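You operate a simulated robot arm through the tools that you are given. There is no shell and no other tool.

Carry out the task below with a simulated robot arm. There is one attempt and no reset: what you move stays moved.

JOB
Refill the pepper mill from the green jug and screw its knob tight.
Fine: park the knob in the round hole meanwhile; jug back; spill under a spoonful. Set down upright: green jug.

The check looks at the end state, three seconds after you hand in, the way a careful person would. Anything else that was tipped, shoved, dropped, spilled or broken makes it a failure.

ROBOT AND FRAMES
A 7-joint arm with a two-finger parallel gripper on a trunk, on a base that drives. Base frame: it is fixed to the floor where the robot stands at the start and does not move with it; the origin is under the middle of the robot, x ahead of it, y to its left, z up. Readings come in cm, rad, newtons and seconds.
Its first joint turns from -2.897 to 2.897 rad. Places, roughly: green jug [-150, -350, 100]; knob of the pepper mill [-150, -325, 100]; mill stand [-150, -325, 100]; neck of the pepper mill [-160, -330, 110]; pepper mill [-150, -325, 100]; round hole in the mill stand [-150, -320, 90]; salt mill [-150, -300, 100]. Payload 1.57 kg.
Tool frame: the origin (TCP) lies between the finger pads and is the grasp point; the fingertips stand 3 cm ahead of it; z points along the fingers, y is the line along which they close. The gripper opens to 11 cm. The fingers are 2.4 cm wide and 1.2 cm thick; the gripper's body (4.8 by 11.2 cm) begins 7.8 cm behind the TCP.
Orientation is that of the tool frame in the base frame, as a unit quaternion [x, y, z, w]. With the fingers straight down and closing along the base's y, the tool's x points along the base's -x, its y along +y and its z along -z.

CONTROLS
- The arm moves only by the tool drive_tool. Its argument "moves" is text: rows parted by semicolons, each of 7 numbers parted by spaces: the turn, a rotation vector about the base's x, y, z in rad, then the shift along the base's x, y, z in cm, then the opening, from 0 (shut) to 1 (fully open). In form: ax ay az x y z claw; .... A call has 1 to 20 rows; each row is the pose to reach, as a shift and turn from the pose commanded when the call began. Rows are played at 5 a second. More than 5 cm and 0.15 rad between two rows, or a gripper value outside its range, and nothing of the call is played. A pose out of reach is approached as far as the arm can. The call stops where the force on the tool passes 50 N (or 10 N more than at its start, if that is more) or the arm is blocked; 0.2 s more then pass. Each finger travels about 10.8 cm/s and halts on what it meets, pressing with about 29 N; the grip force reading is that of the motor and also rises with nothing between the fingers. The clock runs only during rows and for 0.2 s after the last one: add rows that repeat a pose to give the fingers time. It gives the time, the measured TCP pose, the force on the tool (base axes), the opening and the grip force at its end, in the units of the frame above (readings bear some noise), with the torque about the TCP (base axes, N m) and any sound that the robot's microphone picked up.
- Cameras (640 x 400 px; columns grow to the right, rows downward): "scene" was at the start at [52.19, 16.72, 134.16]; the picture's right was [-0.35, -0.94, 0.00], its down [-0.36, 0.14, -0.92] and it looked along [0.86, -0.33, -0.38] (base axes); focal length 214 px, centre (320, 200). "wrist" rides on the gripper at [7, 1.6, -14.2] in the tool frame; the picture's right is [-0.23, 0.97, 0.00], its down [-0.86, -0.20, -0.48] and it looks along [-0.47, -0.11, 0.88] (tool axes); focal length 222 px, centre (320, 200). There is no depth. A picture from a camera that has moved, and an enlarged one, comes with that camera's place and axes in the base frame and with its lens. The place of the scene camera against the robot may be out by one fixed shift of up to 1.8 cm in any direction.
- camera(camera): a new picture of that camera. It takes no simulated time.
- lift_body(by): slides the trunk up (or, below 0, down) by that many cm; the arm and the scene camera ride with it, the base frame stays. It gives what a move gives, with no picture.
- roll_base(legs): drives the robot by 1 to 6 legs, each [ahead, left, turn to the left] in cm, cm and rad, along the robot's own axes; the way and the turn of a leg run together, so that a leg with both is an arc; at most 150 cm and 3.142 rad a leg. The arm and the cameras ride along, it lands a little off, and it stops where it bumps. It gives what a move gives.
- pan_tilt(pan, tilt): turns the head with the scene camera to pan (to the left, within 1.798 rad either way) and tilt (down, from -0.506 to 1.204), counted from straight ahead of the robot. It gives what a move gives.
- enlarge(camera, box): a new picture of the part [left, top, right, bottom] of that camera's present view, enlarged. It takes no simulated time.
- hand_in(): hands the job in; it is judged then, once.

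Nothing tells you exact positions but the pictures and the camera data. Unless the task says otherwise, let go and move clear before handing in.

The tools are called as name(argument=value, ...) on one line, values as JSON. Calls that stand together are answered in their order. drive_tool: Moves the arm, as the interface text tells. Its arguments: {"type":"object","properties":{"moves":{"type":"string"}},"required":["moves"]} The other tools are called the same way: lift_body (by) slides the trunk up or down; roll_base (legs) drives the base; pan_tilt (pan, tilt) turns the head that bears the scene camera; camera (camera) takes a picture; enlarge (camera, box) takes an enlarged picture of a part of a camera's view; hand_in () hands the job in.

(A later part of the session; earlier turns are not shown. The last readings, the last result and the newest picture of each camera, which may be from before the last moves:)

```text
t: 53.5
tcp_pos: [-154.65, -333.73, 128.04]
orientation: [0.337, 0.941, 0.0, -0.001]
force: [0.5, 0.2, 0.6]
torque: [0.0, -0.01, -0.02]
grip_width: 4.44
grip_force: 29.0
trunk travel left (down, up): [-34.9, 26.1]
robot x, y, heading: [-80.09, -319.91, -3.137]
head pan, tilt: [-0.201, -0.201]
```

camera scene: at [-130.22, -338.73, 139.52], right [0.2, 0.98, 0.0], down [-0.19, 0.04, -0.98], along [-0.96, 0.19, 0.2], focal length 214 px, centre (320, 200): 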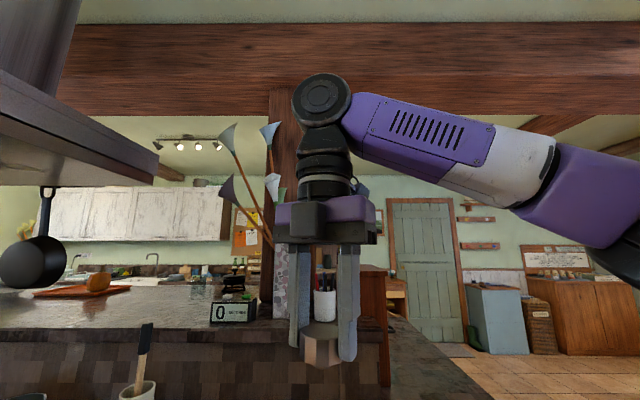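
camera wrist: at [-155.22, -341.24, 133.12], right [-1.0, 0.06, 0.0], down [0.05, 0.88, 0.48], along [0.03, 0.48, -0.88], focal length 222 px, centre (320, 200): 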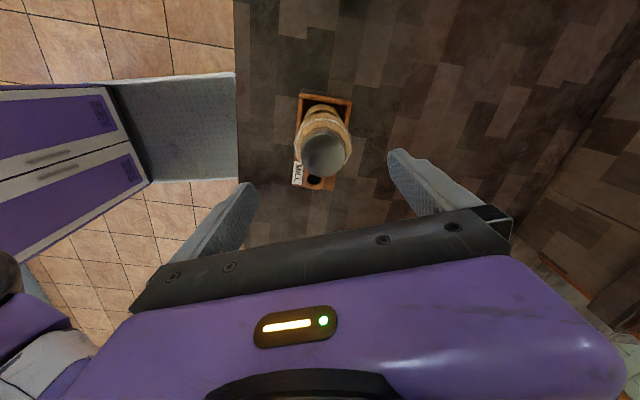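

A stud shows under the knob. I'll tilt the tool to see its length clearly.

drive_tool(moves="0 0 0 3 0 0 0.3; 0 -0.12 0 5 0 0 0.3; 0 -0.24 0 7 0 0 0.3; 0 -0.36 0 9 0 0 0.3; 0 -0.48 0 10 0 0 0.3; 0 -0.6 0 10 0 0 0.3; 0 -0.72 0 10 0 0 0.3; 0 -0.84 0 10 0 0 0.3; 0 -0.84 0 10 0 0 0.3")

pan_tilt(pan=-0.2, tilt=0.5)

camera(camera="scene")

```text
t: 55.5
tcp_pos: [-142.47, -334.46, 124.96]
orientation: [0.309, 0.86, 0.137, 0.383]
force: [0.5, 0.3, -0.3]
torque: [0.0, 0.0, -0.02]
grip_width: 4.44
grip_force: 29.1
out of reach, approached as far as the arm can: row 6, 7, 8, 9
trunk travel left (down, up): [-34.9, 26.1]
robot x, y, heading: [-80.02, -320.08, -3.135]
head pan, tilt: [-0.201, -0.201]
```

```text
t: 56.5
tcp_pos: [-142.56, -334.47, 125.01]
orientation: [0.309, 0.86, 0.135, 0.383]
force: [-0.5, 0.2, -0.9]
torque: [-0.01, 0.02, -0.02]
grip_width: 4.45
grip_force: 29.4
trunk travel left (down, up): [-34.9, 26.1]
robot x, y, heading: [-80.73, -320.29, -3.142]
head pan, tilt: [-0.201, 0.499]
```

```text
taken
camera scene: at [-130.99, -338.57, 133.18], right [0.2, 0.98, 0.0], down [0.47, -0.09, -0.88], along [-0.86, 0.17, -0.48], focal length 214 px, centre (320, 200)
```

scene: 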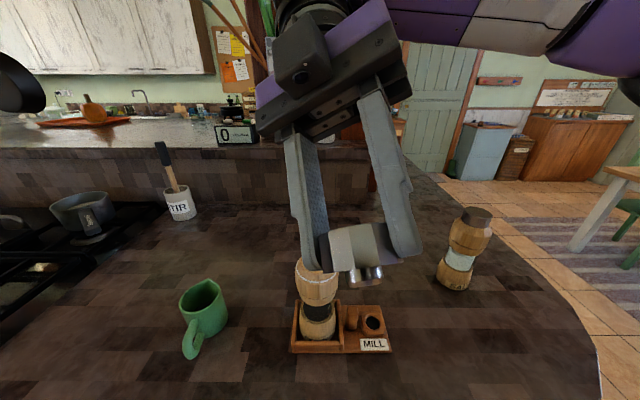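

enlarge(camera="scene", box=[290, 210, 430, 300])

enlarge(camera="scene", box=[280, 260, 400, 360])

camera(camera="wrist")

```text
4.44 times, centred on (360, 255) of scene
camera zoom: at [-130.99, -338.57, 133.18], right [0.2, 0.98, 0.0], down [0.47, -0.09, -0.88], along [-0.86, 0.17, -0.48], focal length 953 px, centre (142, -44)
```

zoom: 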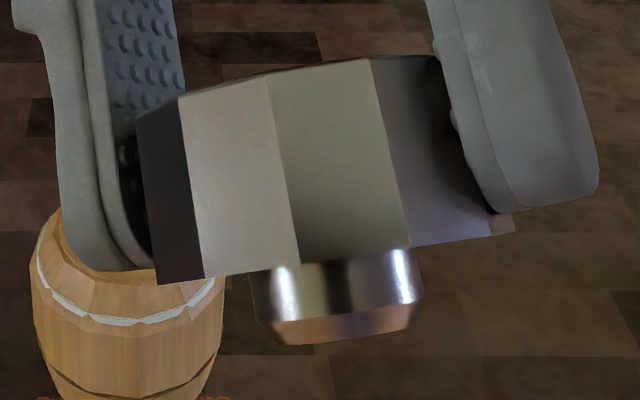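

```text
4.00 times, centred on (340, 310) of scene
camera zoom: at [-130.99, -338.57, 133.18], right [0.2, 0.98, 0.0], down [0.47, -0.09, -0.88], along [-0.86, 0.17, -0.48], focal length 858 px, centre (240, -240)
```

zoom: 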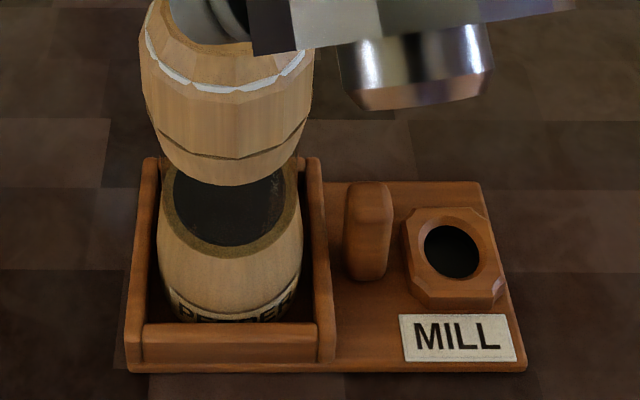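

```text
taken
camera wrist: at [-155.9, -328.74, 131.29], right [0.53, 0.61, 0.59], down [0.0, -0.7, 0.72], along [0.85, -0.38, -0.37], focal length 222 px, centre (320, 200)
```

wrist: 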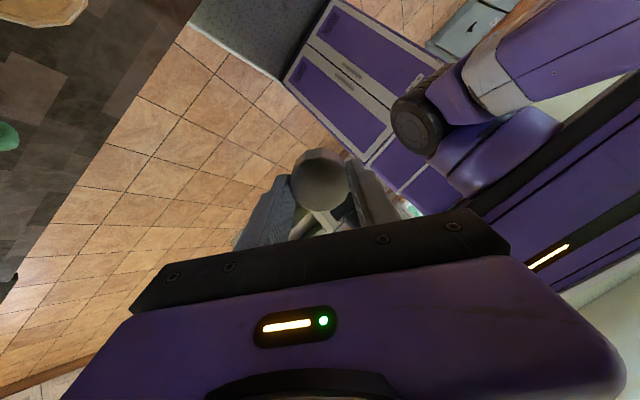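

The stud is a short plain cylinder, about 1.9 cm wide and 0.9 cm long. I'll bring the tool upright again and then yaw to the parking orientation over the hole.

drive_tool(moves="0 0.14 0 0 0 0 0.3; 0 0.28 0 0 0 0 0.3; 0 0.42 0 0 0 0 0.3; 0 0.56 0 0 0 0 0.3; 0 0.7 0 0 0 0 0.3; 0 0.84 0 0 0 0 0.3; 0 0.84 0 0 0 0 0.3; 0 0.84 0 0 0 0 0.3")

```text
t: 58.4
tcp_pos: [-142.79, -334.14, 124.99]
orientation: [0.337, 0.942, 0.0, 0.001]
force: [0.2, 0.8, 0.1]
torque: [-0.06, 0.02, 0.01]
grip_width: 4.43
grip_force: 29.4
trunk travel left (down, up): [-34.9, 26.1]
robot x, y, heading: [-80.4, -319.93, -3.139]
head pan, tilt: [-0.201, 0.499]
```

drive_tool(moves="0 0 -0.126 -1.5 1.4 -1 0.3; 0 0 -0.252 -3 2.8 -2 0.3; 0 0 -0.378 -4.5 4.2 -3 0.3; 0 0 -0.504 -6 5.6 -5 0.3; 0 0 -0.63 -7.5 7 -7 0.3; 0 0 -0.756 -9 8.4 -9 0.3; 0 0 -0.883 -10.2 9.6 -11 0.3; 0 0 -0.883 -10.2 9.6 -13 0.3; 0 0 -0.883 -10.2 9.6 -13 0.3; 0 0 -0.883 -10.2 9.6 -13 0.3")

pan_tilt(pan=-0.2, tilt=0.8)

camera(camera="scene")

camera(camera="wrist")

```text
t: 60.5
tcp_pos: [-152.98, -324.46, 111.6]
orientation: [0.707, 0.707, 0.0, 0.0]
force: [0.0, 0.1, 0.3]
torque: [-0.04, 0.02, 0.02]
grip_width: 4.47
grip_force: 29.0
trunk travel left (down, up): [-34.9, 26.1]
robot x, y, heading: [-80.06, -320.3, -3.14]
head pan, tilt: [-0.201, 0.499]
```

```text
t: 61.4
tcp_pos: [-152.87, -324.55, 111.62]
orientation: [0.707, 0.707, 0.0, 0.0]
force: [0.1, -0.2, -1.2]
torque: [-0.02, 0.02, -0.01]
grip_width: 4.44
grip_force: 29.6
trunk travel left (down, up): [-34.9, 26.1]
robot x, y, heading: [-80.1, -320.32, -3.139]
head pan, tilt: [-0.201, 0.799]
```

```text
taken
camera scene: at [-129.97, -338.77, 130.58], right [0.2, 0.98, 0.0], down [0.7, -0.14, -0.7], along [-0.68, 0.14, -0.72], focal length 214 px, centre (320, 200)
```

scene: 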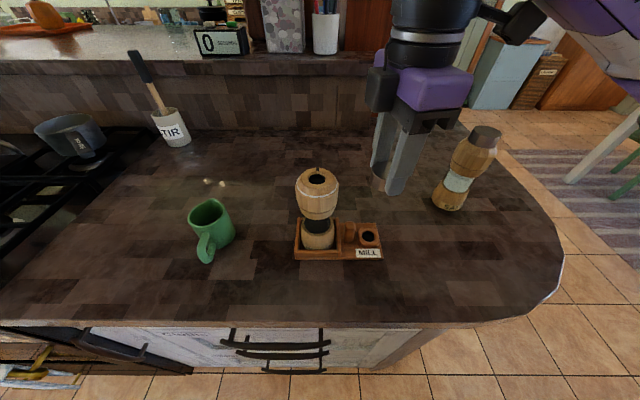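

```text
taken
camera wrist: at [-151.2, -317.6, 125.88], right [0.97, -0.23, 0.0], down [-0.2, -0.85, 0.48], along [-0.11, -0.47, -0.88], focal length 222 px, centre (320, 200)
```

wrist: 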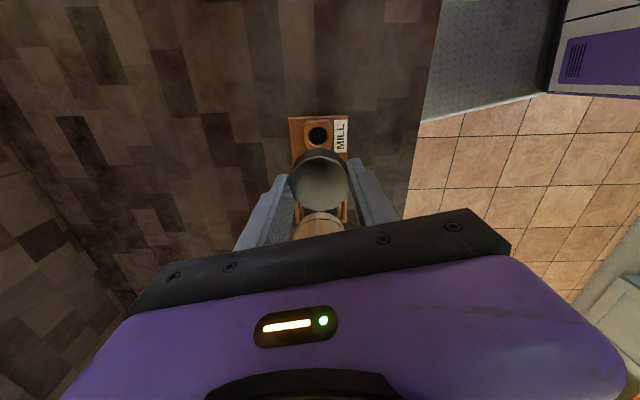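

enlarge(camera="wrist", box=[270, 105, 370, 215])

```text
3.64 times, centred on (320, 160) of wrist
camera zoom: at [-151.2, -317.6, 125.88], right [0.97, -0.23, 0.0], down [-0.2, -0.85, 0.48], along [-0.11, -0.47, -0.88], focal length 808 px, centre (320, 346)
```

zoom: 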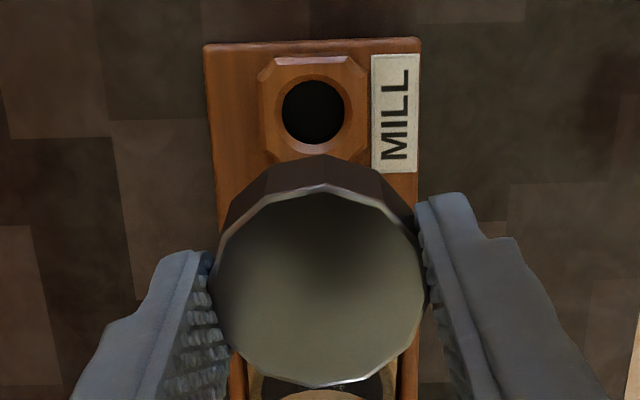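

The hole centre projects to (-153.05, -324.45), about 2.4 cm wide. I'll lower the knob toward it and check alignment before insertion.

drive_tool(moves="0 0 0 -0.18 0 -4 0.3; 0 0 0 -0.18 0 -7 0.3; 0 0 0 -0.18 0 -9.5 0.3; 0 0 0 -0.18 0 -11 0.3; 0 0 0 -0.18 0 -11 0.3; 0 0 0 -0.18 0 -11 0.3")

enlarge(camera="scene", box=[290, 180, 410, 270])

enlarge(camera="wrist", box=[220, 85, 420, 215])

```text
t: 62.8
tcp_pos: [-153.18, -324.5, 100.77]
orientation: [0.707, 0.708, 0.0, 0.0]
force: [0.3, -0.3, -0.6]
torque: [0.0, 0.02, 0.02]
grip_width: 4.43
grip_force: 28.9
trunk travel left (down, up): [-34.9, 26.1]
robot x, y, heading: [-80.0, -320.25, -3.135]
head pan, tilt: [-0.201, 0.799]
```

```text
4.44 times, centred on (350, 225) of scene
camera zoom: at [-129.97, -338.77, 130.58], right [0.2, 0.98, 0.0], down [0.7, -0.14, -0.7], along [-0.68, 0.14, -0.72], focal length 953 px, centre (187, 89)
```

zoom: 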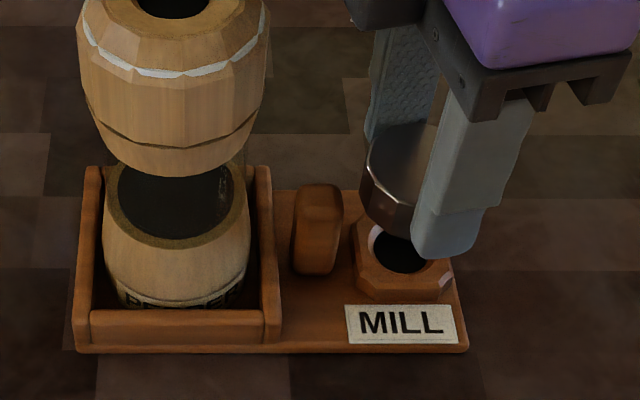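

```text
3.08 times, centred on (320, 150) of wrist
camera zoom: at [-151.49, -317.67, 115.11], right [0.97, -0.23, 0.0], down [-0.2, -0.86, 0.48], along [-0.11, -0.47, -0.88], focal length 684 px, centre (320, 354)
```

zoom: 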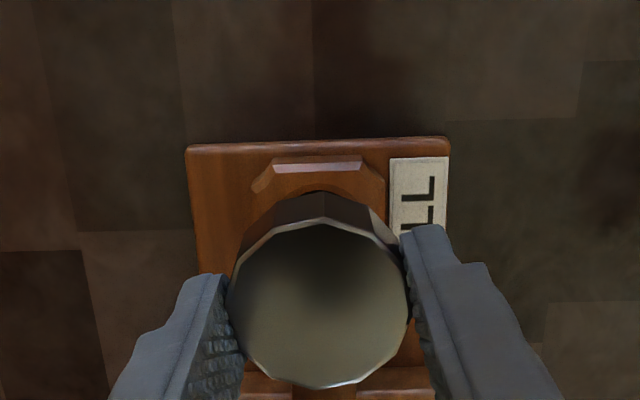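

Aligned well. I'll lower slowly into the hole.

drive_tool(moves="0 0 0 0.08 0 -0.4 0.3; 0 0 0 0.08 0 -0.8 0.3; 0 0 0 0.08 0 -1.2 0.3; 0 0 0 0.08 0 -1.6 0.3; 0 0 0 0.08 0 -1.8 0.3; 0 0 0 0.08 0 -1.8 0.3")

enlarge(camera="scene", box=[290, 180, 410, 270])

```text
t: 64.2
tcp_pos: [-153.25, -324.44, 99.17]
orientation: [0.707, 0.707, 0.0, 0.0]
force: [-0.8, -0.6, -0.6]
torque: [-0.03, 0.03, -0.01]
grip_width: 4.41
grip_force: 28.5
trunk travel left (down, up): [-34.9, 26.1]
robot x, y, heading: [-80.3, -320.09, -3.135]
head pan, tilt: [-0.201, 0.799]
```

```text
4.44 times, centred on (350, 225) of scene
camera zoom: at [-129.97, -338.77, 130.58], right [0.2, 0.98, 0.0], down [0.7, -0.14, -0.7], along [-0.68, 0.14, -0.72], focal length 953 px, centre (187, 89)
```

zoom: 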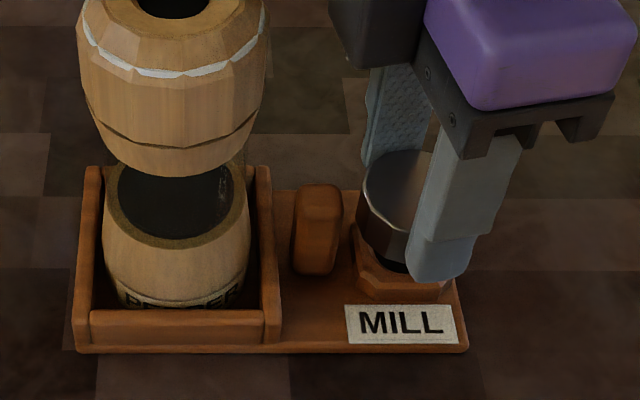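

drive_tool(moves="0 0 0 0.1 0 -0.25 0.3; 0 0 0 0.1 0 -0.5 0.3; 0 0 0 0.1 0 -0.7 0.3; 0 0 0 0.1 0 -0.7 0.3")

enlarge(camera="scene", box=[330, 200, 390, 250])

```text
t: 65.2
tcp_pos: [-153.02, -324.53, 98.34]
orientation: [0.707, 0.707, 0.0, 0.0]
force: [-0.5, 0.9, 0.0]
torque: [0.0, -0.01, 0.01]
grip_width: 4.46
grip_force: 29.3
trunk travel left (down, up): [-34.9, 26.1]
robot x, y, heading: [-80.17, -320.19, -3.135]
head pan, tilt: [-0.201, 0.799]
```

```text
8.00 times, centred on (360, 225) of scene
camera zoom: at [-129.97, -338.77, 130.58], right [0.2, 0.98, 0.0], down [0.7, -0.14, -0.7], along [-0.68, 0.14, -0.72], focal length 1716 px, centre (0, 0)
```

zoom: 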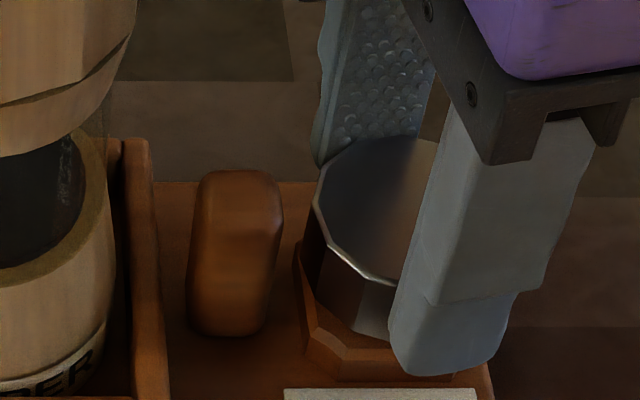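

drive_tool(moves="0 0 0 0 0 -0.15 0.3; 0 0 0 0 0 -0.3 0.3; 0 0 0 0 0 -0.45 0.3; 0 0 0 0 0 -0.45 0.3")

enlarge(camera="scene", box=[330, 200, 390, 250])

```text
t: 66.2
tcp_pos: [-153.11, -324.69, 97.88]
orientation: [0.707, 0.707, 0.0, 0.001]
force: [0.1, 0.2, -0.1]
torque: [-0.01, -0.02, 0.0]
grip_width: 4.45
grip_force: 28.8
trunk travel left (down, up): [-34.9, 26.1]
robot x, y, heading: [-80.29, -320.25, -3.134]
head pan, tilt: [-0.201, 0.799]
```

```text
8.00 times, centred on (360, 225) of scene
camera zoom: at [-129.97, -338.77, 130.58], right [0.2, 0.98, 0.0], down [0.7, -0.14, -0.7], along [-0.68, 0.14, -0.72], focal length 1716 px, centre (0, 0)
```

zoom: 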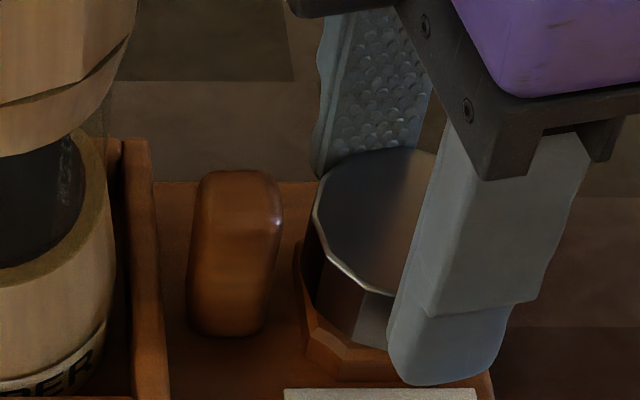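

drive_tool(moves="0 0 0 0 0.1 -0.15 0.3; 0 0 0 0 0.1 -0.3 0.3; 0 0 0 0 0.1 -0.45 0.3; 0 0 0 0 0.1 -0.55 0.3; 0 0 0 0 0.1 -0.55 0.3")

enlarge(camera="scene", box=[330, 200, 390, 250])

```text
t: 67.3
tcp_pos: [-152.98, -324.32, 97.19]
orientation: [0.707, 0.707, -0.001, 0.0]
force: [-1.3, -0.6, -0.1]
torque: [0.01, 0.05, 0.01]
grip_width: 4.44
grip_force: 29.2
trunk travel left (down, up): [-34.9, 26.1]
robot x, y, heading: [-80.36, -320.18, -3.137]
head pan, tilt: [-0.201, 0.799]
```

```text
8.00 times, centred on (360, 225) of scene
camera zoom: at [-129.98, -338.77, 130.58], right [0.2, 0.98, 0.0], down [0.7, -0.14, -0.7], along [-0.68, 0.14, -0.72], focal length 1716 px, centre (0, 0)
```

zoom: 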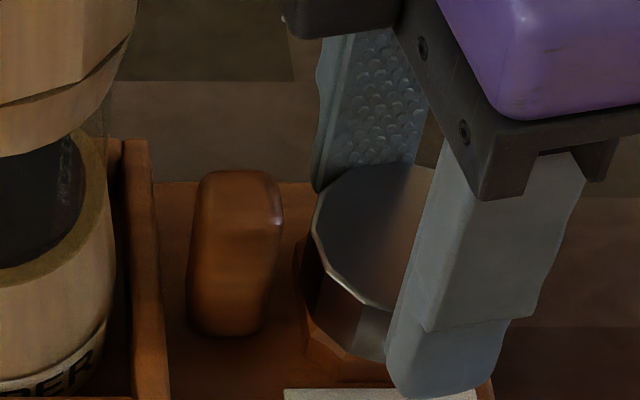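

drive_tool(moves="0 0 0 0 -0.05 -0.15 0.3; 0 0 0 0 -0.05 -0.3 0.3; 0 0 0 0 -0.05 -0.4 0.3; 0 0 0 0 -0.05 -0.4 0.3")

enlarge(camera="scene", box=[330, 200, 390, 250])

enlarge(camera="wrist", box=[220, 85, 420, 215])

```text
t: 68.3
tcp_pos: [-153.09, -324.63, 97.12]
orientation: [0.708, 0.706, -0.001, -0.001]
force: [-5.0, 4.3, 24.9]
torque: [0.14, 0.13, -0.01]
grip_width: 4.39
grip_force: 29.1
trunk travel left (down, up): [-34.9, 26.1]
robot x, y, heading: [-80.37, -320.0, -3.138]
head pan, tilt: [-0.201, 0.799]
```

```text
8.00 times, centred on (360, 225) of scene
camera zoom: at [-129.93, -338.75, 130.61], right [0.2, 0.98, 0.0], down [0.7, -0.14, -0.7], along [-0.68, 0.14, -0.72], focal length 1716 px, centre (0, 0)
```

zoom: 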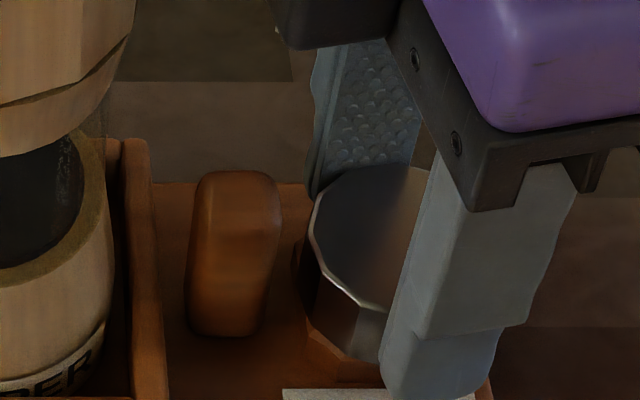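

```text
3.08 times, centred on (320, 150) of wrist
camera zoom: at [-151.25, -317.62, 111.29], right [0.97, -0.23, 0.0], down [-0.2, -0.85, 0.48], along [-0.11, -0.47, -0.88], focal length 684 px, centre (320, 354)
```

zoom: 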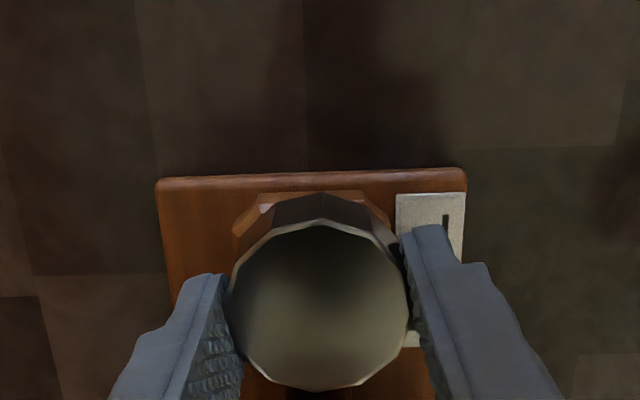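

Contact (25 N) came at TCP z 97.1, consistent with the knob seated on the block. I'll ease off, release and lift to look.

drive_tool(moves="0 0 0 0 0 0.15 0.3; 0 0 0 0 0 0.3 0.3; 0 0 0 0 0 0.3 0.38; 0 0 0 0 0 0.3 0.45; 0 0 0 0 0 0.3 0.6; 0 0 0 0 0 0.3 0.6; 0 0 0 0 0 0.3 0.6")

enlarge(camera="scene", box=[330, 200, 390, 250])

enlarge(camera="wrist", box=[220, 85, 420, 215])

```text
t: 70.0
tcp_pos: [-152.97, -324.69, 97.38]
orientation: [0.707, 0.708, 0.001, 0.0]
force: [-0.3, 0.4, 0.2]
torque: [0.02, -0.01, -0.02]
grip_width: 6.61
grip_force: 0.0
trunk travel left (down, up): [-34.9, 26.1]
robot x, y, heading: [-80.27, -319.79, -3.137]
head pan, tilt: [-0.201, 0.799]
```

```text
8.00 times, centred on (360, 225) of scene
camera zoom: at [-129.97, -338.77, 130.58], right [0.2, 0.98, 0.0], down [0.7, -0.14, -0.7], along [-0.68, 0.14, -0.72], focal length 1716 px, centre (0, 0)
```

zoom: 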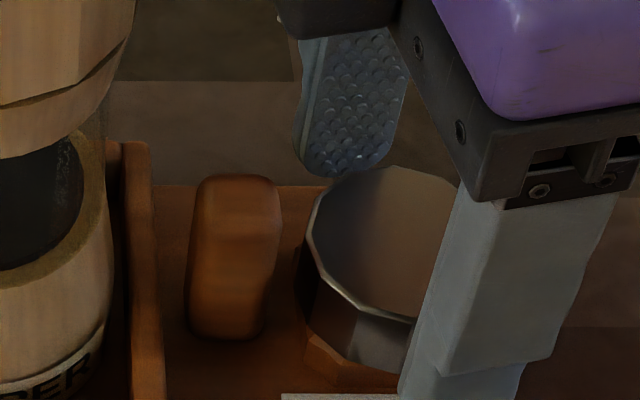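

```text
3.08 times, centred on (320, 150) of wrist
camera zoom: at [-151.27, -317.64, 111.59], right [0.97, -0.23, 0.0], down [-0.2, -0.85, 0.48], along [-0.11, -0.47, -0.88], focal length 684 px, centre (320, 354)
```

zoom: 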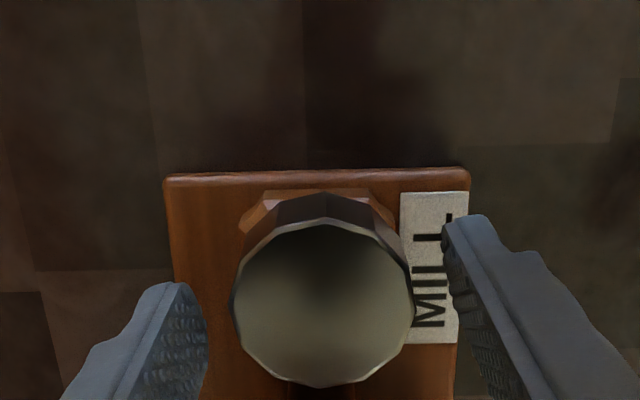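

The knob is sitting level in the hole. I'll lift straight up and look at the whole scene.

drive_tool(moves="0 0 0 0 0 2 0.6; 0 0 0 0 0 5 0.6; 0 0 0 0 0 9 0.6; 0 0 0 0 0 14 0.6; 0 0 0 0 0 19 0.6; 0 0 0 0 0 22 0.6; 0 0 0 0 0 22 0.6")

pan_tilt(pan=0.0, tilt=0.95)

camera(camera="scene")

enlarge(camera="scene", box=[310, 130, 430, 230])

enlarge(camera="scene", box=[220, 130, 300, 220])

camera(camera="wrist")

```text
t: 71.5
tcp_pos: [-152.88, -324.55, 119.42]
orientation: [0.707, 0.707, 0.0, -0.001]
force: [-0.2, 0.1, 0.3]
torque: [-0.02, -0.02, -0.01]
grip_width: 6.61
grip_force: 0.1
trunk travel left (down, up): [-34.9, 26.1]
robot x, y, heading: [-80.2, -320.25, -3.134]
head pan, tilt: [-0.201, 0.799]
```

```text
t: 72.3
tcp_pos: [-152.87, -324.46, 119.46]
orientation: [0.707, 0.707, 0.0, 0.0]
force: [1.2, 0.0, -0.1]
torque: [-0.01, 0.01, 0.0]
grip_width: 6.59
grip_force: 0.0
trunk travel left (down, up): [-34.9, 26.1]
robot x, y, heading: [-80.43, -320.19, -3.14]
head pan, tilt: [0.0, 0.949]
```

```text
taken
camera scene: at [-129.33, -340.37, 129.43], right [0.0, 1.0, 0.0], down [0.81, 0.0, -0.58], along [-0.58, 0.0, -0.81], focal length 214 px, centre (320, 200)
```

scene: 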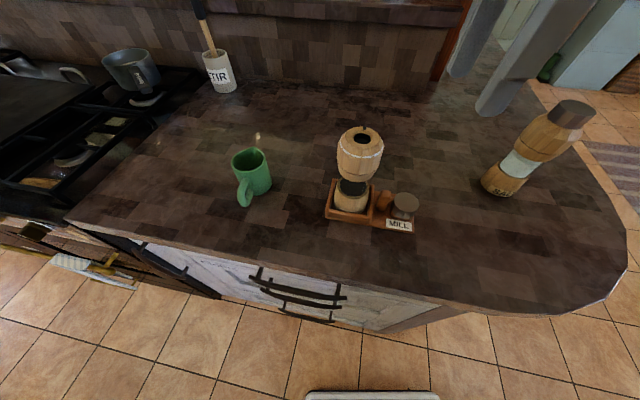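

```text
4.00 times, centred on (370, 180) of scene
camera zoom: at [-129.33, -340.37, 129.43], right [0.0, 1.0, 0.0], down [0.81, 0.0, -0.58], along [-0.58, 0.0, -0.81], focal length 858 px, centre (120, 280)
```

zoom: 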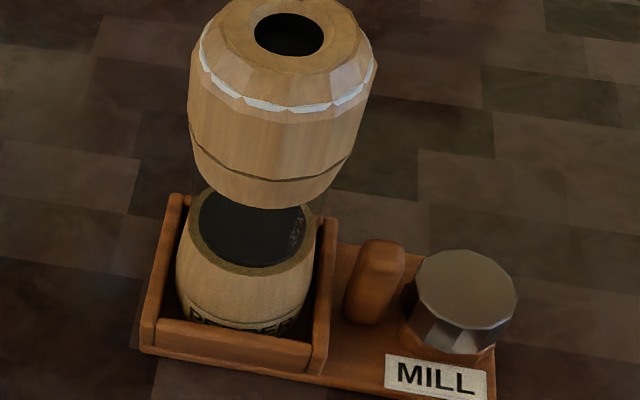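

```text
4.44 times, centred on (260, 175) of scene
camera zoom: at [-129.33, -340.37, 129.43], right [0.0, 1.0, 0.0], down [0.81, 0.0, -0.58], along [-0.58, 0.0, -0.81], focal length 953 px, centre (587, 311)
```

zoom: 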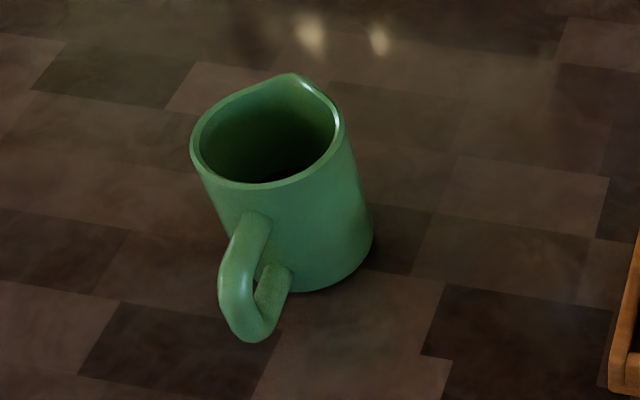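

```text
taken
camera wrist: at [-151.19, -317.6, 133.7], right [0.97, -0.23, 0.0], down [-0.2, -0.85, 0.48], along [-0.11, -0.47, -0.88], focal length 222 px, centre (320, 200)
```

wrist: 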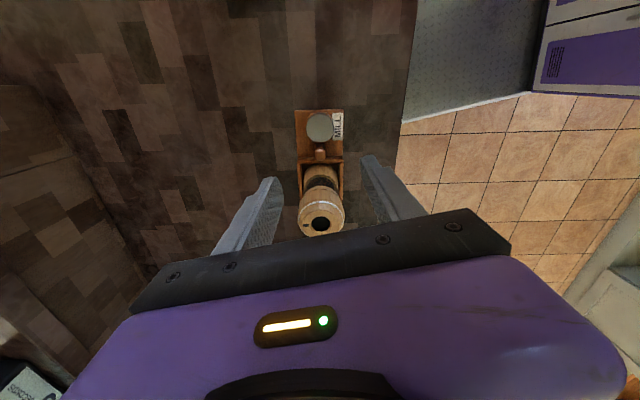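

The knob is parked. Next is the jug: its rim centre is about (-159.7, -354, 100), handle toward me (+x), spout away (-x). I'll move above it with the wrist flipped and look inside.

drive_tool(moves="0 0 0.131 -0.2 -2.4 1 0.6; 0 0 0.262 -0.5 -4.9 2 0.7; 0 0 0.393 -0.7 -7.3 2 0.8; 0 0 0.524 -1 -9.8 2 1; 0 0 0.655 -1.3 -12.3 2 1; 0 0 0.785 -1.5 -14.7 2 1; 0 0 0.916 -1.7 -17.2 2 1; 0 0 1.047 -2 -19.6 2 1; 0 0 1.178 -2.3 -22.1 2 1; 0 0 1.309 -2.5 -24.5 2 1; 0 0 1.44 -2.8 -27 2 1; 0 0 1.571 -3 -29.5 2 1; 0 0 1.571 -3 -29.5 2 1; 0 0 1.571 -3 -29.5 2 1")

camera(camera="wrist")

camera(camera="scene")

```text
t: 75.3
tcp_pos: [-156.17, -354.19, 121.26]
orientation: [-0.001, 1.0, -0.001, 0.001]
force: [-0.2, 0.1, 0.1]
torque: [-0.02, 0.01, -0.02]
grip_width: 10.99
grip_force: 0.0
trunk travel left (down, up): [-34.9, 26.1]
robot x, y, heading: [-79.95, -320.19, -3.139]
head pan, tilt: [0.0, 0.949]
```

```text
taken
camera wrist: at [-162.99, -352.56, 135.48], right [0.23, 0.97, 0.0], down [0.86, -0.2, 0.48], along [0.47, -0.11, -0.88], focal length 222 px, centre (320, 200)
```

wrist: 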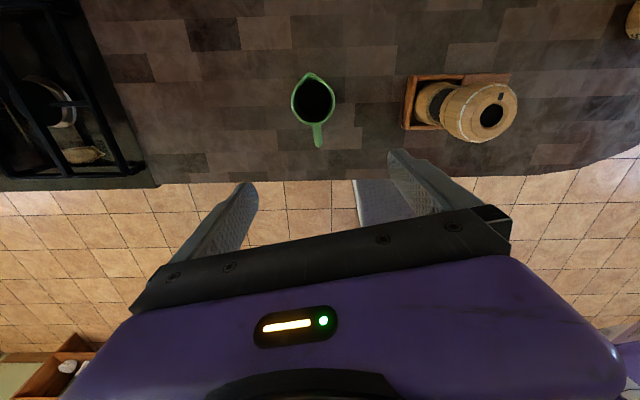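

```text
taken
camera scene: at [-129.33, -340.39, 129.42], right [0.0, 1.0, 0.0], down [0.81, 0.0, -0.58], along [-0.58, 0.0, -0.81], focal length 214 px, centre (320, 200)
```

scene: 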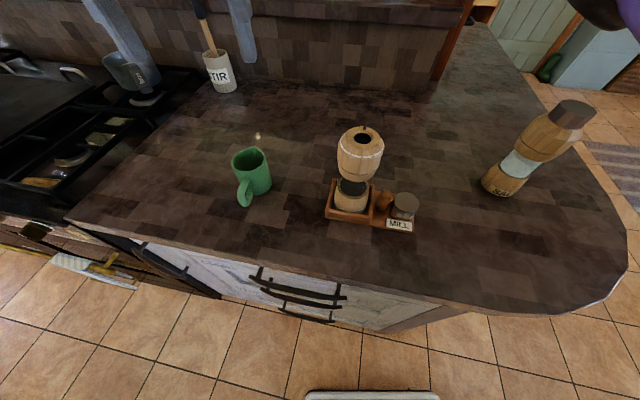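

enlarge(camera="wrist", box=[280, 60, 350, 150])

enlarge(camera="wrist", box=[390, 60, 530, 150])

```text
4.44 times, centred on (315, 105) of wrist
camera zoom: at [-162.99, -352.56, 135.48], right [0.23, 0.97, 0.0], down [0.86, -0.2, 0.48], along [0.47, -0.11, -0.88], focal length 987 px, centre (342, 622)
```

zoom: 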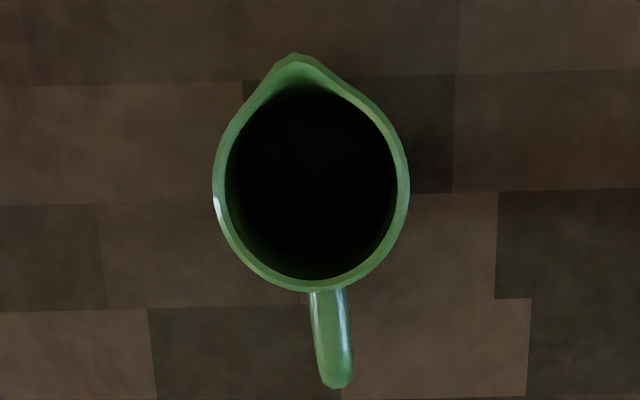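

```text
4.44 times, centred on (460, 105) of wrist
camera zoom: at [-162.99, -352.56, 135.48], right [0.23, 0.97, 0.0], down [0.86, -0.2, 0.48], along [0.47, -0.11, -0.88], focal length 987 px, centre (-302, 622)
```

zoom: 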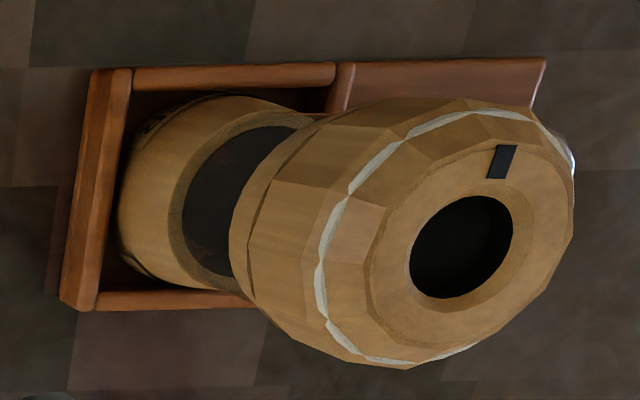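

The jug is full of dark pepper; its centre is about (-160, -354.15), rim z 100, base z ≈ 92.3, handle line turned about -0.1 rad. I'll pitch the tool forward (camera side up) behind the jug to grip its body around the handle.

drive_tool(moves="0.007 0.139 -0.013 3 0 0 1; 0.014 0.277 -0.026 6 0 0 1; 0.021 0.416 -0.039 8 -0.2 -1 1; 0.028 0.554 -0.053 8.2 -0.4 -3 1; 0.035 0.693 -0.066 8.2 -0.7 -5 1; 0.042 0.831 -0.079 8.2 -0.7 -7 1; 0.0485 0.970 -0.092 8.2 -0.7 -9 1; 0.0485 0.970 -0.092 8.2 -0.7 -11.3 1; 0.0485 0.970 -0.092 8.2 -0.7 -11.3 1; 0.0485 0.970 -0.092 8.2 -0.7 -11.3 1")

camera(camera="wrist")

camera(camera="scene")

```text
t: 77.5
tcp_pos: [-147.93, -354.66, 110.07]
orientation: [0.043, 0.883, 0.023, -0.466]
force: [0.8, -0.1, 0.0]
torque: [-0.03, 0.0, -0.01]
grip_width: 11.01
grip_force: 0.1
trunk travel left (down, up): [-34.9, 26.1]
robot x, y, heading: [-80.29, -320.44, -3.137]
head pan, tilt: [0.0, 0.949]
```

```text
taken
camera wrist: at [-139.95, -353.86, 123.99], right [0.22, 0.96, -0.19], down [0.85, -0.29, -0.44], along [-0.47, -0.06, -0.88], focal length 222 px, centre (320, 200)
```

wrist: 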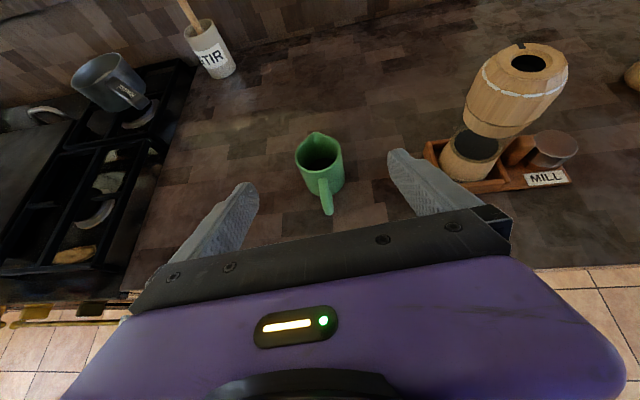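

```text
taken
camera scene: at [-129.33, -340.39, 129.42], right [0.0, 1.0, 0.0], down [0.81, 0.0, -0.58], along [-0.58, 0.0, -0.81], focal length 214 px, centre (320, 200)
```

scene: 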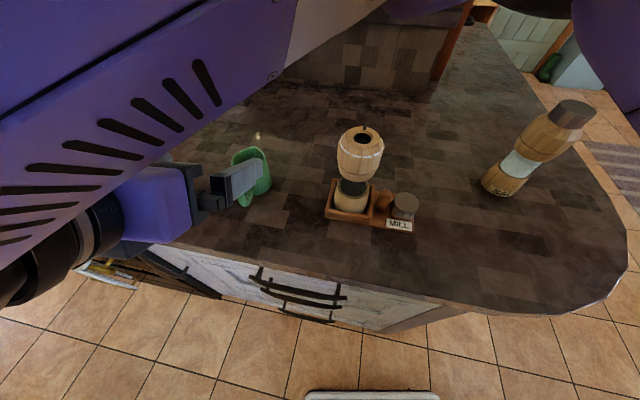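

The approach pose works. Before gripping, I'll test in free air that the arm can reach the pouring pitch (about 1.75 rad further).

drive_tool(moves="0 -0.14 0 0 0 2 1; 0 -0.28 0 0 0 4 1; 0 -0.42 0 0 0 6 1; 0 -0.56 0 0 0 8 1; 0 -0.70 0 0 0 10 1; 0 -0.84 0 0 0 10 1; 0 -0.98 0 0 0 10 1; 0 -1.12 0 0 0 10 1; 0 -1.26 0 0 0 10 1; 0 -1.40 0 0 0 10 1; 0 -1.54 0 0 0 10 1; 0 -1.68 0 0 0 10 1; 0 -1.82 0 0 0 10 1;  0 -1.82 0 0 0 10 1")

camera(camera="scene")

```text
t: 80.5
tcp_pos: [-148.3, -350.92, 119.8]
orientation: [0.01, 0.919, 0.034, 0.393]
force: [0.0, 0.0, 1.0]
torque: [-0.02, -0.02, 0.03]
grip_width: 10.99
grip_force: 0.1
out of reach, approached as far as the arm can: row 13, 14
trunk travel left (down, up): [-34.9, 26.1]
robot x, y, heading: [-80.24, -319.92, -3.14]
head pan, tilt: [0.0, 0.949]
```

```text
taken
camera scene: at [-129.33, -340.39, 129.42], right [0.0, 1.0, 0.0], down [0.81, 0.0, -0.58], along [-0.58, 0.0, -0.81], focal length 214 px, centre (320, 200)
```

scene: 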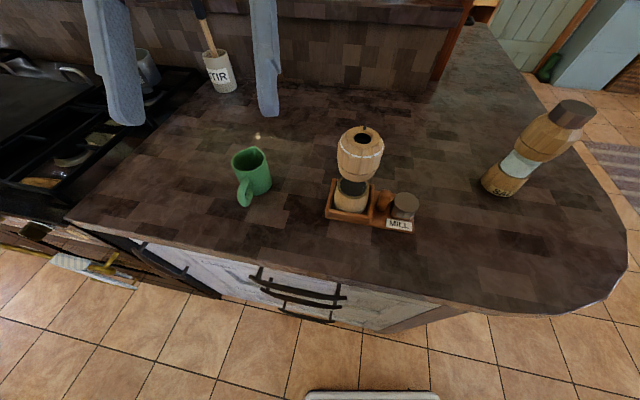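

The pitch is reachable nearly to the end; raising the trunk gives margin. I'll lift the body 10 cm and return to the grasp orientation.

lift_body(by=10)

drive_tool(moves="0.002 0.14 -0.001 0 -0.3 0 1; 0.005 0.28 -0.002 0 -0.6 0 1; 0.007 0.42 -0.003 0 -0.9 -2 1; 0.009 0.56 -0.004 0 -1.2 -4 1; 0.011 0.70 -0.005 0 -1.5 -6 1; 0.014 0.84 -0.006 0 -1.8 -8 1; 0.016 0.98 -0.0074 0 -2.1 -10 1; 0.018 1.12 -0.0085 0 -2.5 -12 1; 0.02 1.26 -0.0095 0 -3 -14 1; 0.023 1.40 -0.0106 0 -3.5 -16 1; 0.025 1.54 -0.0117 0 -3.7 -18 1; 0.027 1.68 -0.0127 0 -4 -20 1; 0.029 1.78 -0.0135 0 -4 -21 1; 0.029 1.78 -0.0135 0 -4 -21 1; 0.029 1.78 -0.0135 0 -4 -21 1")

camera(camera="wrist")

camera(camera="scene")

```text
t: 81.8
tcp_pos: [-148.15, -350.82, 129.6]
orientation: [0.01, 0.919, 0.035, 0.393]
force: [1.0, -0.6, 1.1]
torque: [0.0, -0.02, 0.0]
grip_width: 11.01
grip_force: 0.2
trunk travel left (down, up): [-44.9, 16.1]
robot x, y, heading: [-80.45, -320.49, -3.137]
head pan, tilt: [0.0, 0.949]
```

```text
t: 85.0
tcp_pos: [-148.19, -355.02, 108.79]
orientation: [0.045, 0.883, 0.024, -0.466]
force: [0.4, 0.5, -0.1]
torque: [-0.03, 0.02, 0.01]
grip_width: 10.99
grip_force: 0.0
trunk travel left (down, up): [-44.9, 16.1]
robot x, y, heading: [-80.54, -319.86, -3.136]
head pan, tilt: [0.0, 0.949]
```

```text
taken
camera wrist: at [-140.17, -354.22, 122.59], right [0.22, 0.96, -0.19], down [0.85, -0.29, -0.44], along [-0.47, -0.06, -0.88], focal length 222 px, centre (320, 200)
```

wrist: 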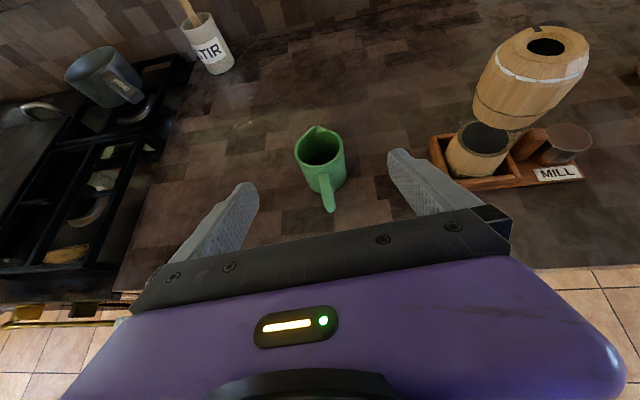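

```text
taken
camera scene: at [-129.33, -340.39, 139.42], right [0.0, 1.0, 0.0], down [0.81, 0.0, -0.58], along [-0.58, 0.0, -0.81], focal length 214 px, centre (320, 200)
```

scene: 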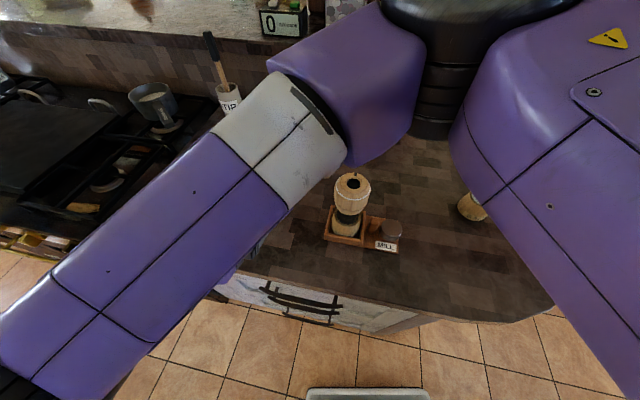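

The elbow arches over the mill in this pose, so I'll raise the trunk further to keep it well clear, then lower the hand again.

lift_body(by=14)

drive_tool(moves="0 0 0 0 0 -4 1; 0 0 0 0 0 -8 1; 0 0 0 0 0 -12 1; 0 0 0 -1 0 -16 1; 0 0 0 -2 0 -18 1; 0 0 0 -2 0 -18 1")

camera(camera="wrist")

camera(camera="scene")

```text
t: 86.7
tcp_pos: [-148.22, -355.04, 122.83]
orientation: [0.044, 0.883, 0.024, -0.467]
force: [-0.1, 1.0, 0.2]
torque: [-0.01, 0.0, 0.03]
grip_width: 11.01
grip_force: 0.1
trunk travel left (down, up): [-58.9, 2.1]
robot x, y, heading: [-80.24, -320.03, -3.139]
head pan, tilt: [0.0, 0.949]
```

```text
t: 88.1
tcp_pos: [-150.17, -355.22, 104.67]
orientation: [0.043, 0.883, 0.024, -0.467]
force: [-0.1, -0.2, 0.4]
torque: [-0.05, 0.03, 0.02]
grip_width: 11.0
grip_force: 0.1
trunk travel left (down, up): [-58.9, 2.1]
robot x, y, heading: [-80.39, -320.06, -3.139]
head pan, tilt: [0.0, 0.949]
```

```text
taken
camera wrist: at [-142.25, -354.34, 118.43], right [0.22, 0.96, -0.19], down [0.85, -0.28, -0.44], along [-0.47, -0.06, -0.88], focal length 222 px, centre (320, 200)
```

wrist: 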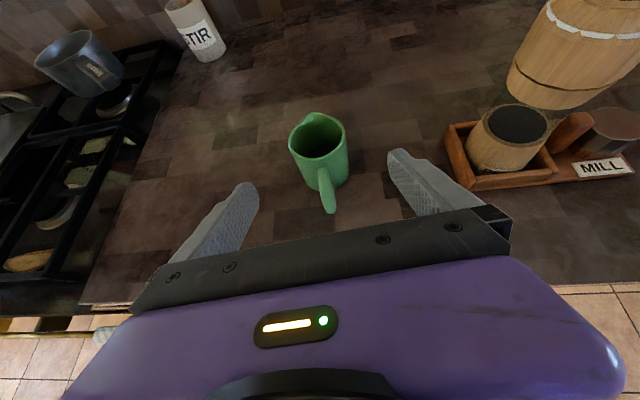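

```text
taken
camera scene: at [-129.33, -340.39, 153.42], right [0.0, 1.0, 0.0], down [0.81, 0.0, -0.58], along [-0.58, 0.0, -0.81], focal length 214 px, centre (320, 200)
```

scene: 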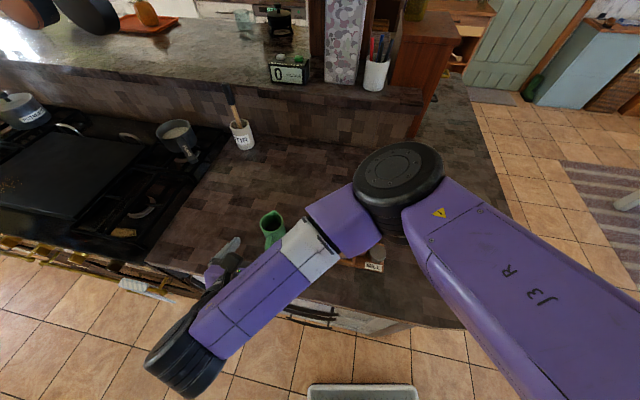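

The elbow sits low over the mill in this posture. I'll drive the base back 20 cm so the arm is straighter and its elbow stays off the counter, then grasp.

roll_base(legs=[[-20, 0, 0]])

drive_tool(moves="0 0 0 -4 0 0 1; 0 0 0 -8 0 0 1; 0 0 0 -12 0 0 1; 0 0 0 -15 0 0 1; 0 0 0 -18 0 0 1; 0 0 0 -18 0 0 1; 0 0 0 -18 0 0 1")

pan_tilt(pan=0.0, tilt=0.75)

camera(camera="scene")

camera(camera="wrist")

```text
t: 89.7
tcp_pos: [-129.69, -355.28, 104.62]
orientation: [0.043, 0.883, 0.023, -0.466]
force: [-0.1, 0.3, 0.5]
torque: [0.02, -0.01, -0.03]
grip_width: 10.99
grip_force: 0.1
trunk travel left (down, up): [-58.9, 2.1]
robot x, y, heading: [-59.73, -320.06, -3.137]
head pan, tilt: [0.0, 0.949]
```

```text
t: 91.3
tcp_pos: [-147.77, -354.74, 104.97]
orientation: [0.042, 0.883, 0.023, -0.467]
force: [-0.7, 0.9, -0.2]
torque: [-0.01, 0.03, 0.0]
grip_width: 10.98
grip_force: 0.0
trunk travel left (down, up): [-58.9, 2.1]
robot x, y, heading: [-59.89, -320.18, -3.135]
head pan, tilt: [0.0, 0.949]
```

```text
t: 92.0
tcp_pos: [-147.73, -355.0, 104.83]
orientation: [0.043, 0.883, 0.024, -0.467]
force: [0.3, 0.9, 0.4]
torque: [0.01, -0.01, -0.02]
grip_width: 10.98
grip_force: 0.1
trunk travel left (down, up): [-58.9, 2.1]
robot x, y, heading: [-59.83, -319.78, -3.133]
head pan, tilt: [0.0, 0.75]
```

```text
taken
camera scene: at [-109.9, -340.43, 154.97], right [-0.01, 1.0, 0.0], down [0.68, 0.01, -0.73], along [-0.73, -0.01, -0.68], focal length 214 px, centre (320, 200)
```

scene: 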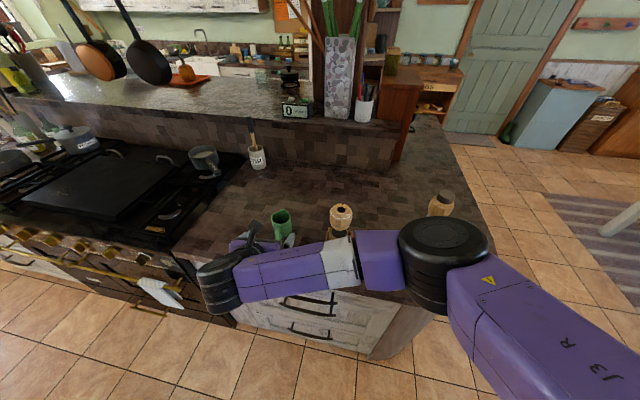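

```text
taken
camera wrist: at [-139.8, -354.08, 118.72], right [0.22, 0.96, -0.19], down [0.85, -0.28, -0.44], along [-0.47, -0.06, -0.88], focal length 222 px, centre (320, 200)
```

wrist: 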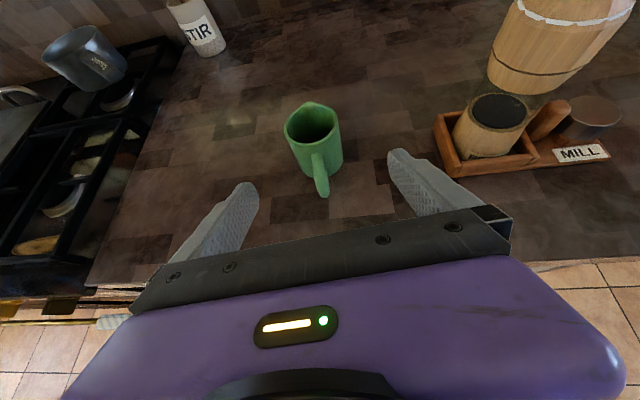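

The elbow is now off the counter. I'll advance along the tool axis and straddle the jug, checking before closing.

drive_tool(moves="0 0 0 -2 0 -1.8 1; 0 0 0 -4 0 -3.6 1; 0 0 0 -6.5 0.25 -5.3 1; 0 0 0 -8.5 0.45 -6.7 1; 0 0 0 -9.7 0.55 -7.5 1; 0 0 0 -9.7 0.55 -7.5 1; 0 0 0 -9.7 0.55 -7.5 1")

camera(camera="wrist")

enlarge(camera="scene", box=[220, 180, 320, 260])

```text
t: 93.6
tcp_pos: [-157.28, -354.59, 97.26]
orientation: [0.044, 0.883, 0.024, -0.466]
force: [0.1, 0.2, 0.6]
torque: [0.0, 0.02, 0.0]
grip_width: 11.02
grip_force: 0.1
trunk travel left (down, up): [-58.9, 2.1]
robot x, y, heading: [-59.68, -319.84, -3.132]
head pan, tilt: [0.0, 0.75]
```

```text
taken
camera wrist: at [-149.41, -353.83, 110.99], right [0.22, 0.96, -0.19], down [0.85, -0.28, -0.44], along [-0.47, -0.06, -0.88], focal length 222 px, centre (320, 200)
```

wrist: 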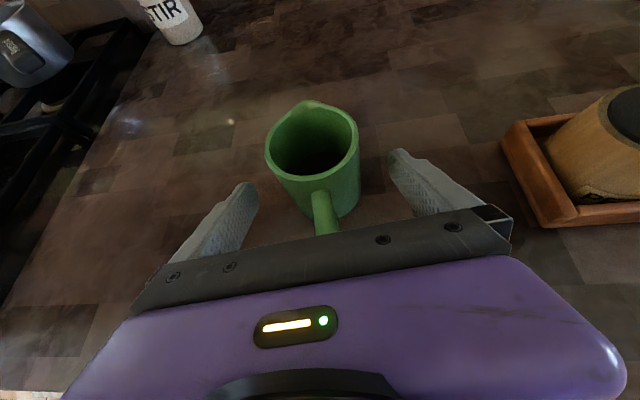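

```text
5.00 times, centred on (270, 220) of scene
camera zoom: at [-109.9, -340.43, 154.97], right [-0.01, 1.0, 0.0], down [0.68, 0.01, -0.73], along [-0.73, -0.01, -0.68], focal length 1072 px, centre (570, 100)
```

zoom: 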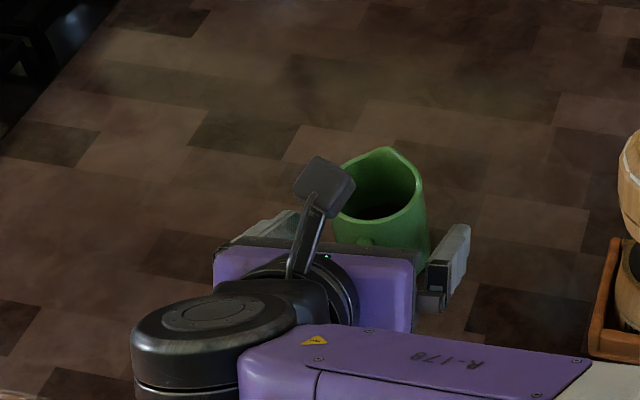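

enlarge(camera="wrist", box=[250, 90, 380, 190])

drive_tool(moves="0 0 0 -1 0.2 -0.6 1; 0 0 0 -1.9 0.35 -1.05 1; 0 0 0 -1.9 0.35 -1.05 1; 0 0 0 -1.9 0.35 -1.05 1")

camera(camera="wrist")

```text
4.00 times, centred on (315, 140) of wrist
camera zoom: at [-149.41, -353.83, 110.99], right [0.22, 0.96, -0.19], down [0.85, -0.28, -0.44], along [-0.47, -0.06, -0.88], focal length 888 px, centre (340, 440)
```

zoom: 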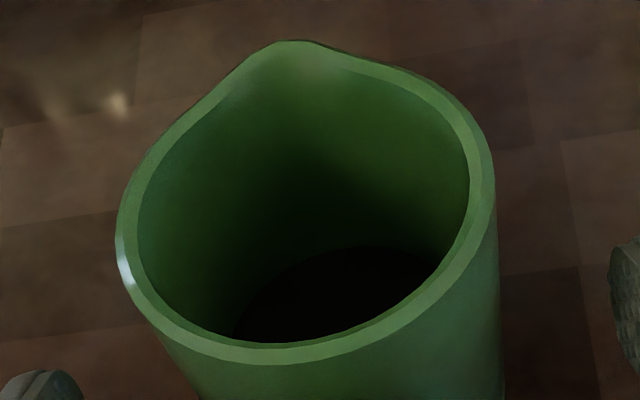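

```text
t: 94.6
tcp_pos: [-159.39, -354.31, 96.2]
orientation: [0.043, 0.883, 0.022, -0.466]
force: [0.3, -0.6, 0.2]
torque: [0.0, -0.01, -0.05]
grip_width: 10.99
grip_force: 0.1
trunk travel left (down, up): [-58.9, 2.1]
robot x, y, heading: [-59.85, -320.04, -3.139]
head pan, tilt: [0.0, 0.75]
```

```text
taken
camera wrist: at [-151.37, -353.5, 109.91], right [0.22, 0.96, -0.19], down [0.85, -0.28, -0.44], along [-0.47, -0.06, -0.88], focal length 222 px, centre (320, 200)
```

wrist: 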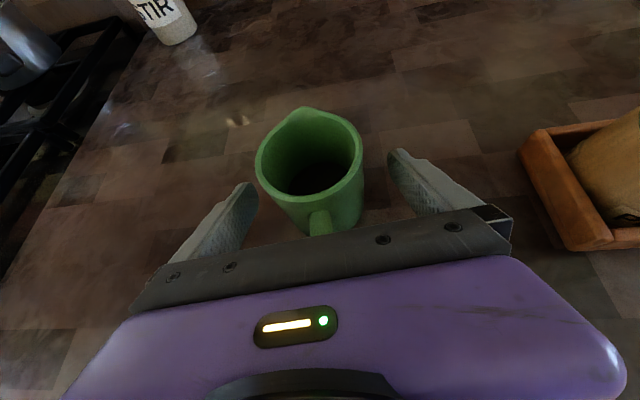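

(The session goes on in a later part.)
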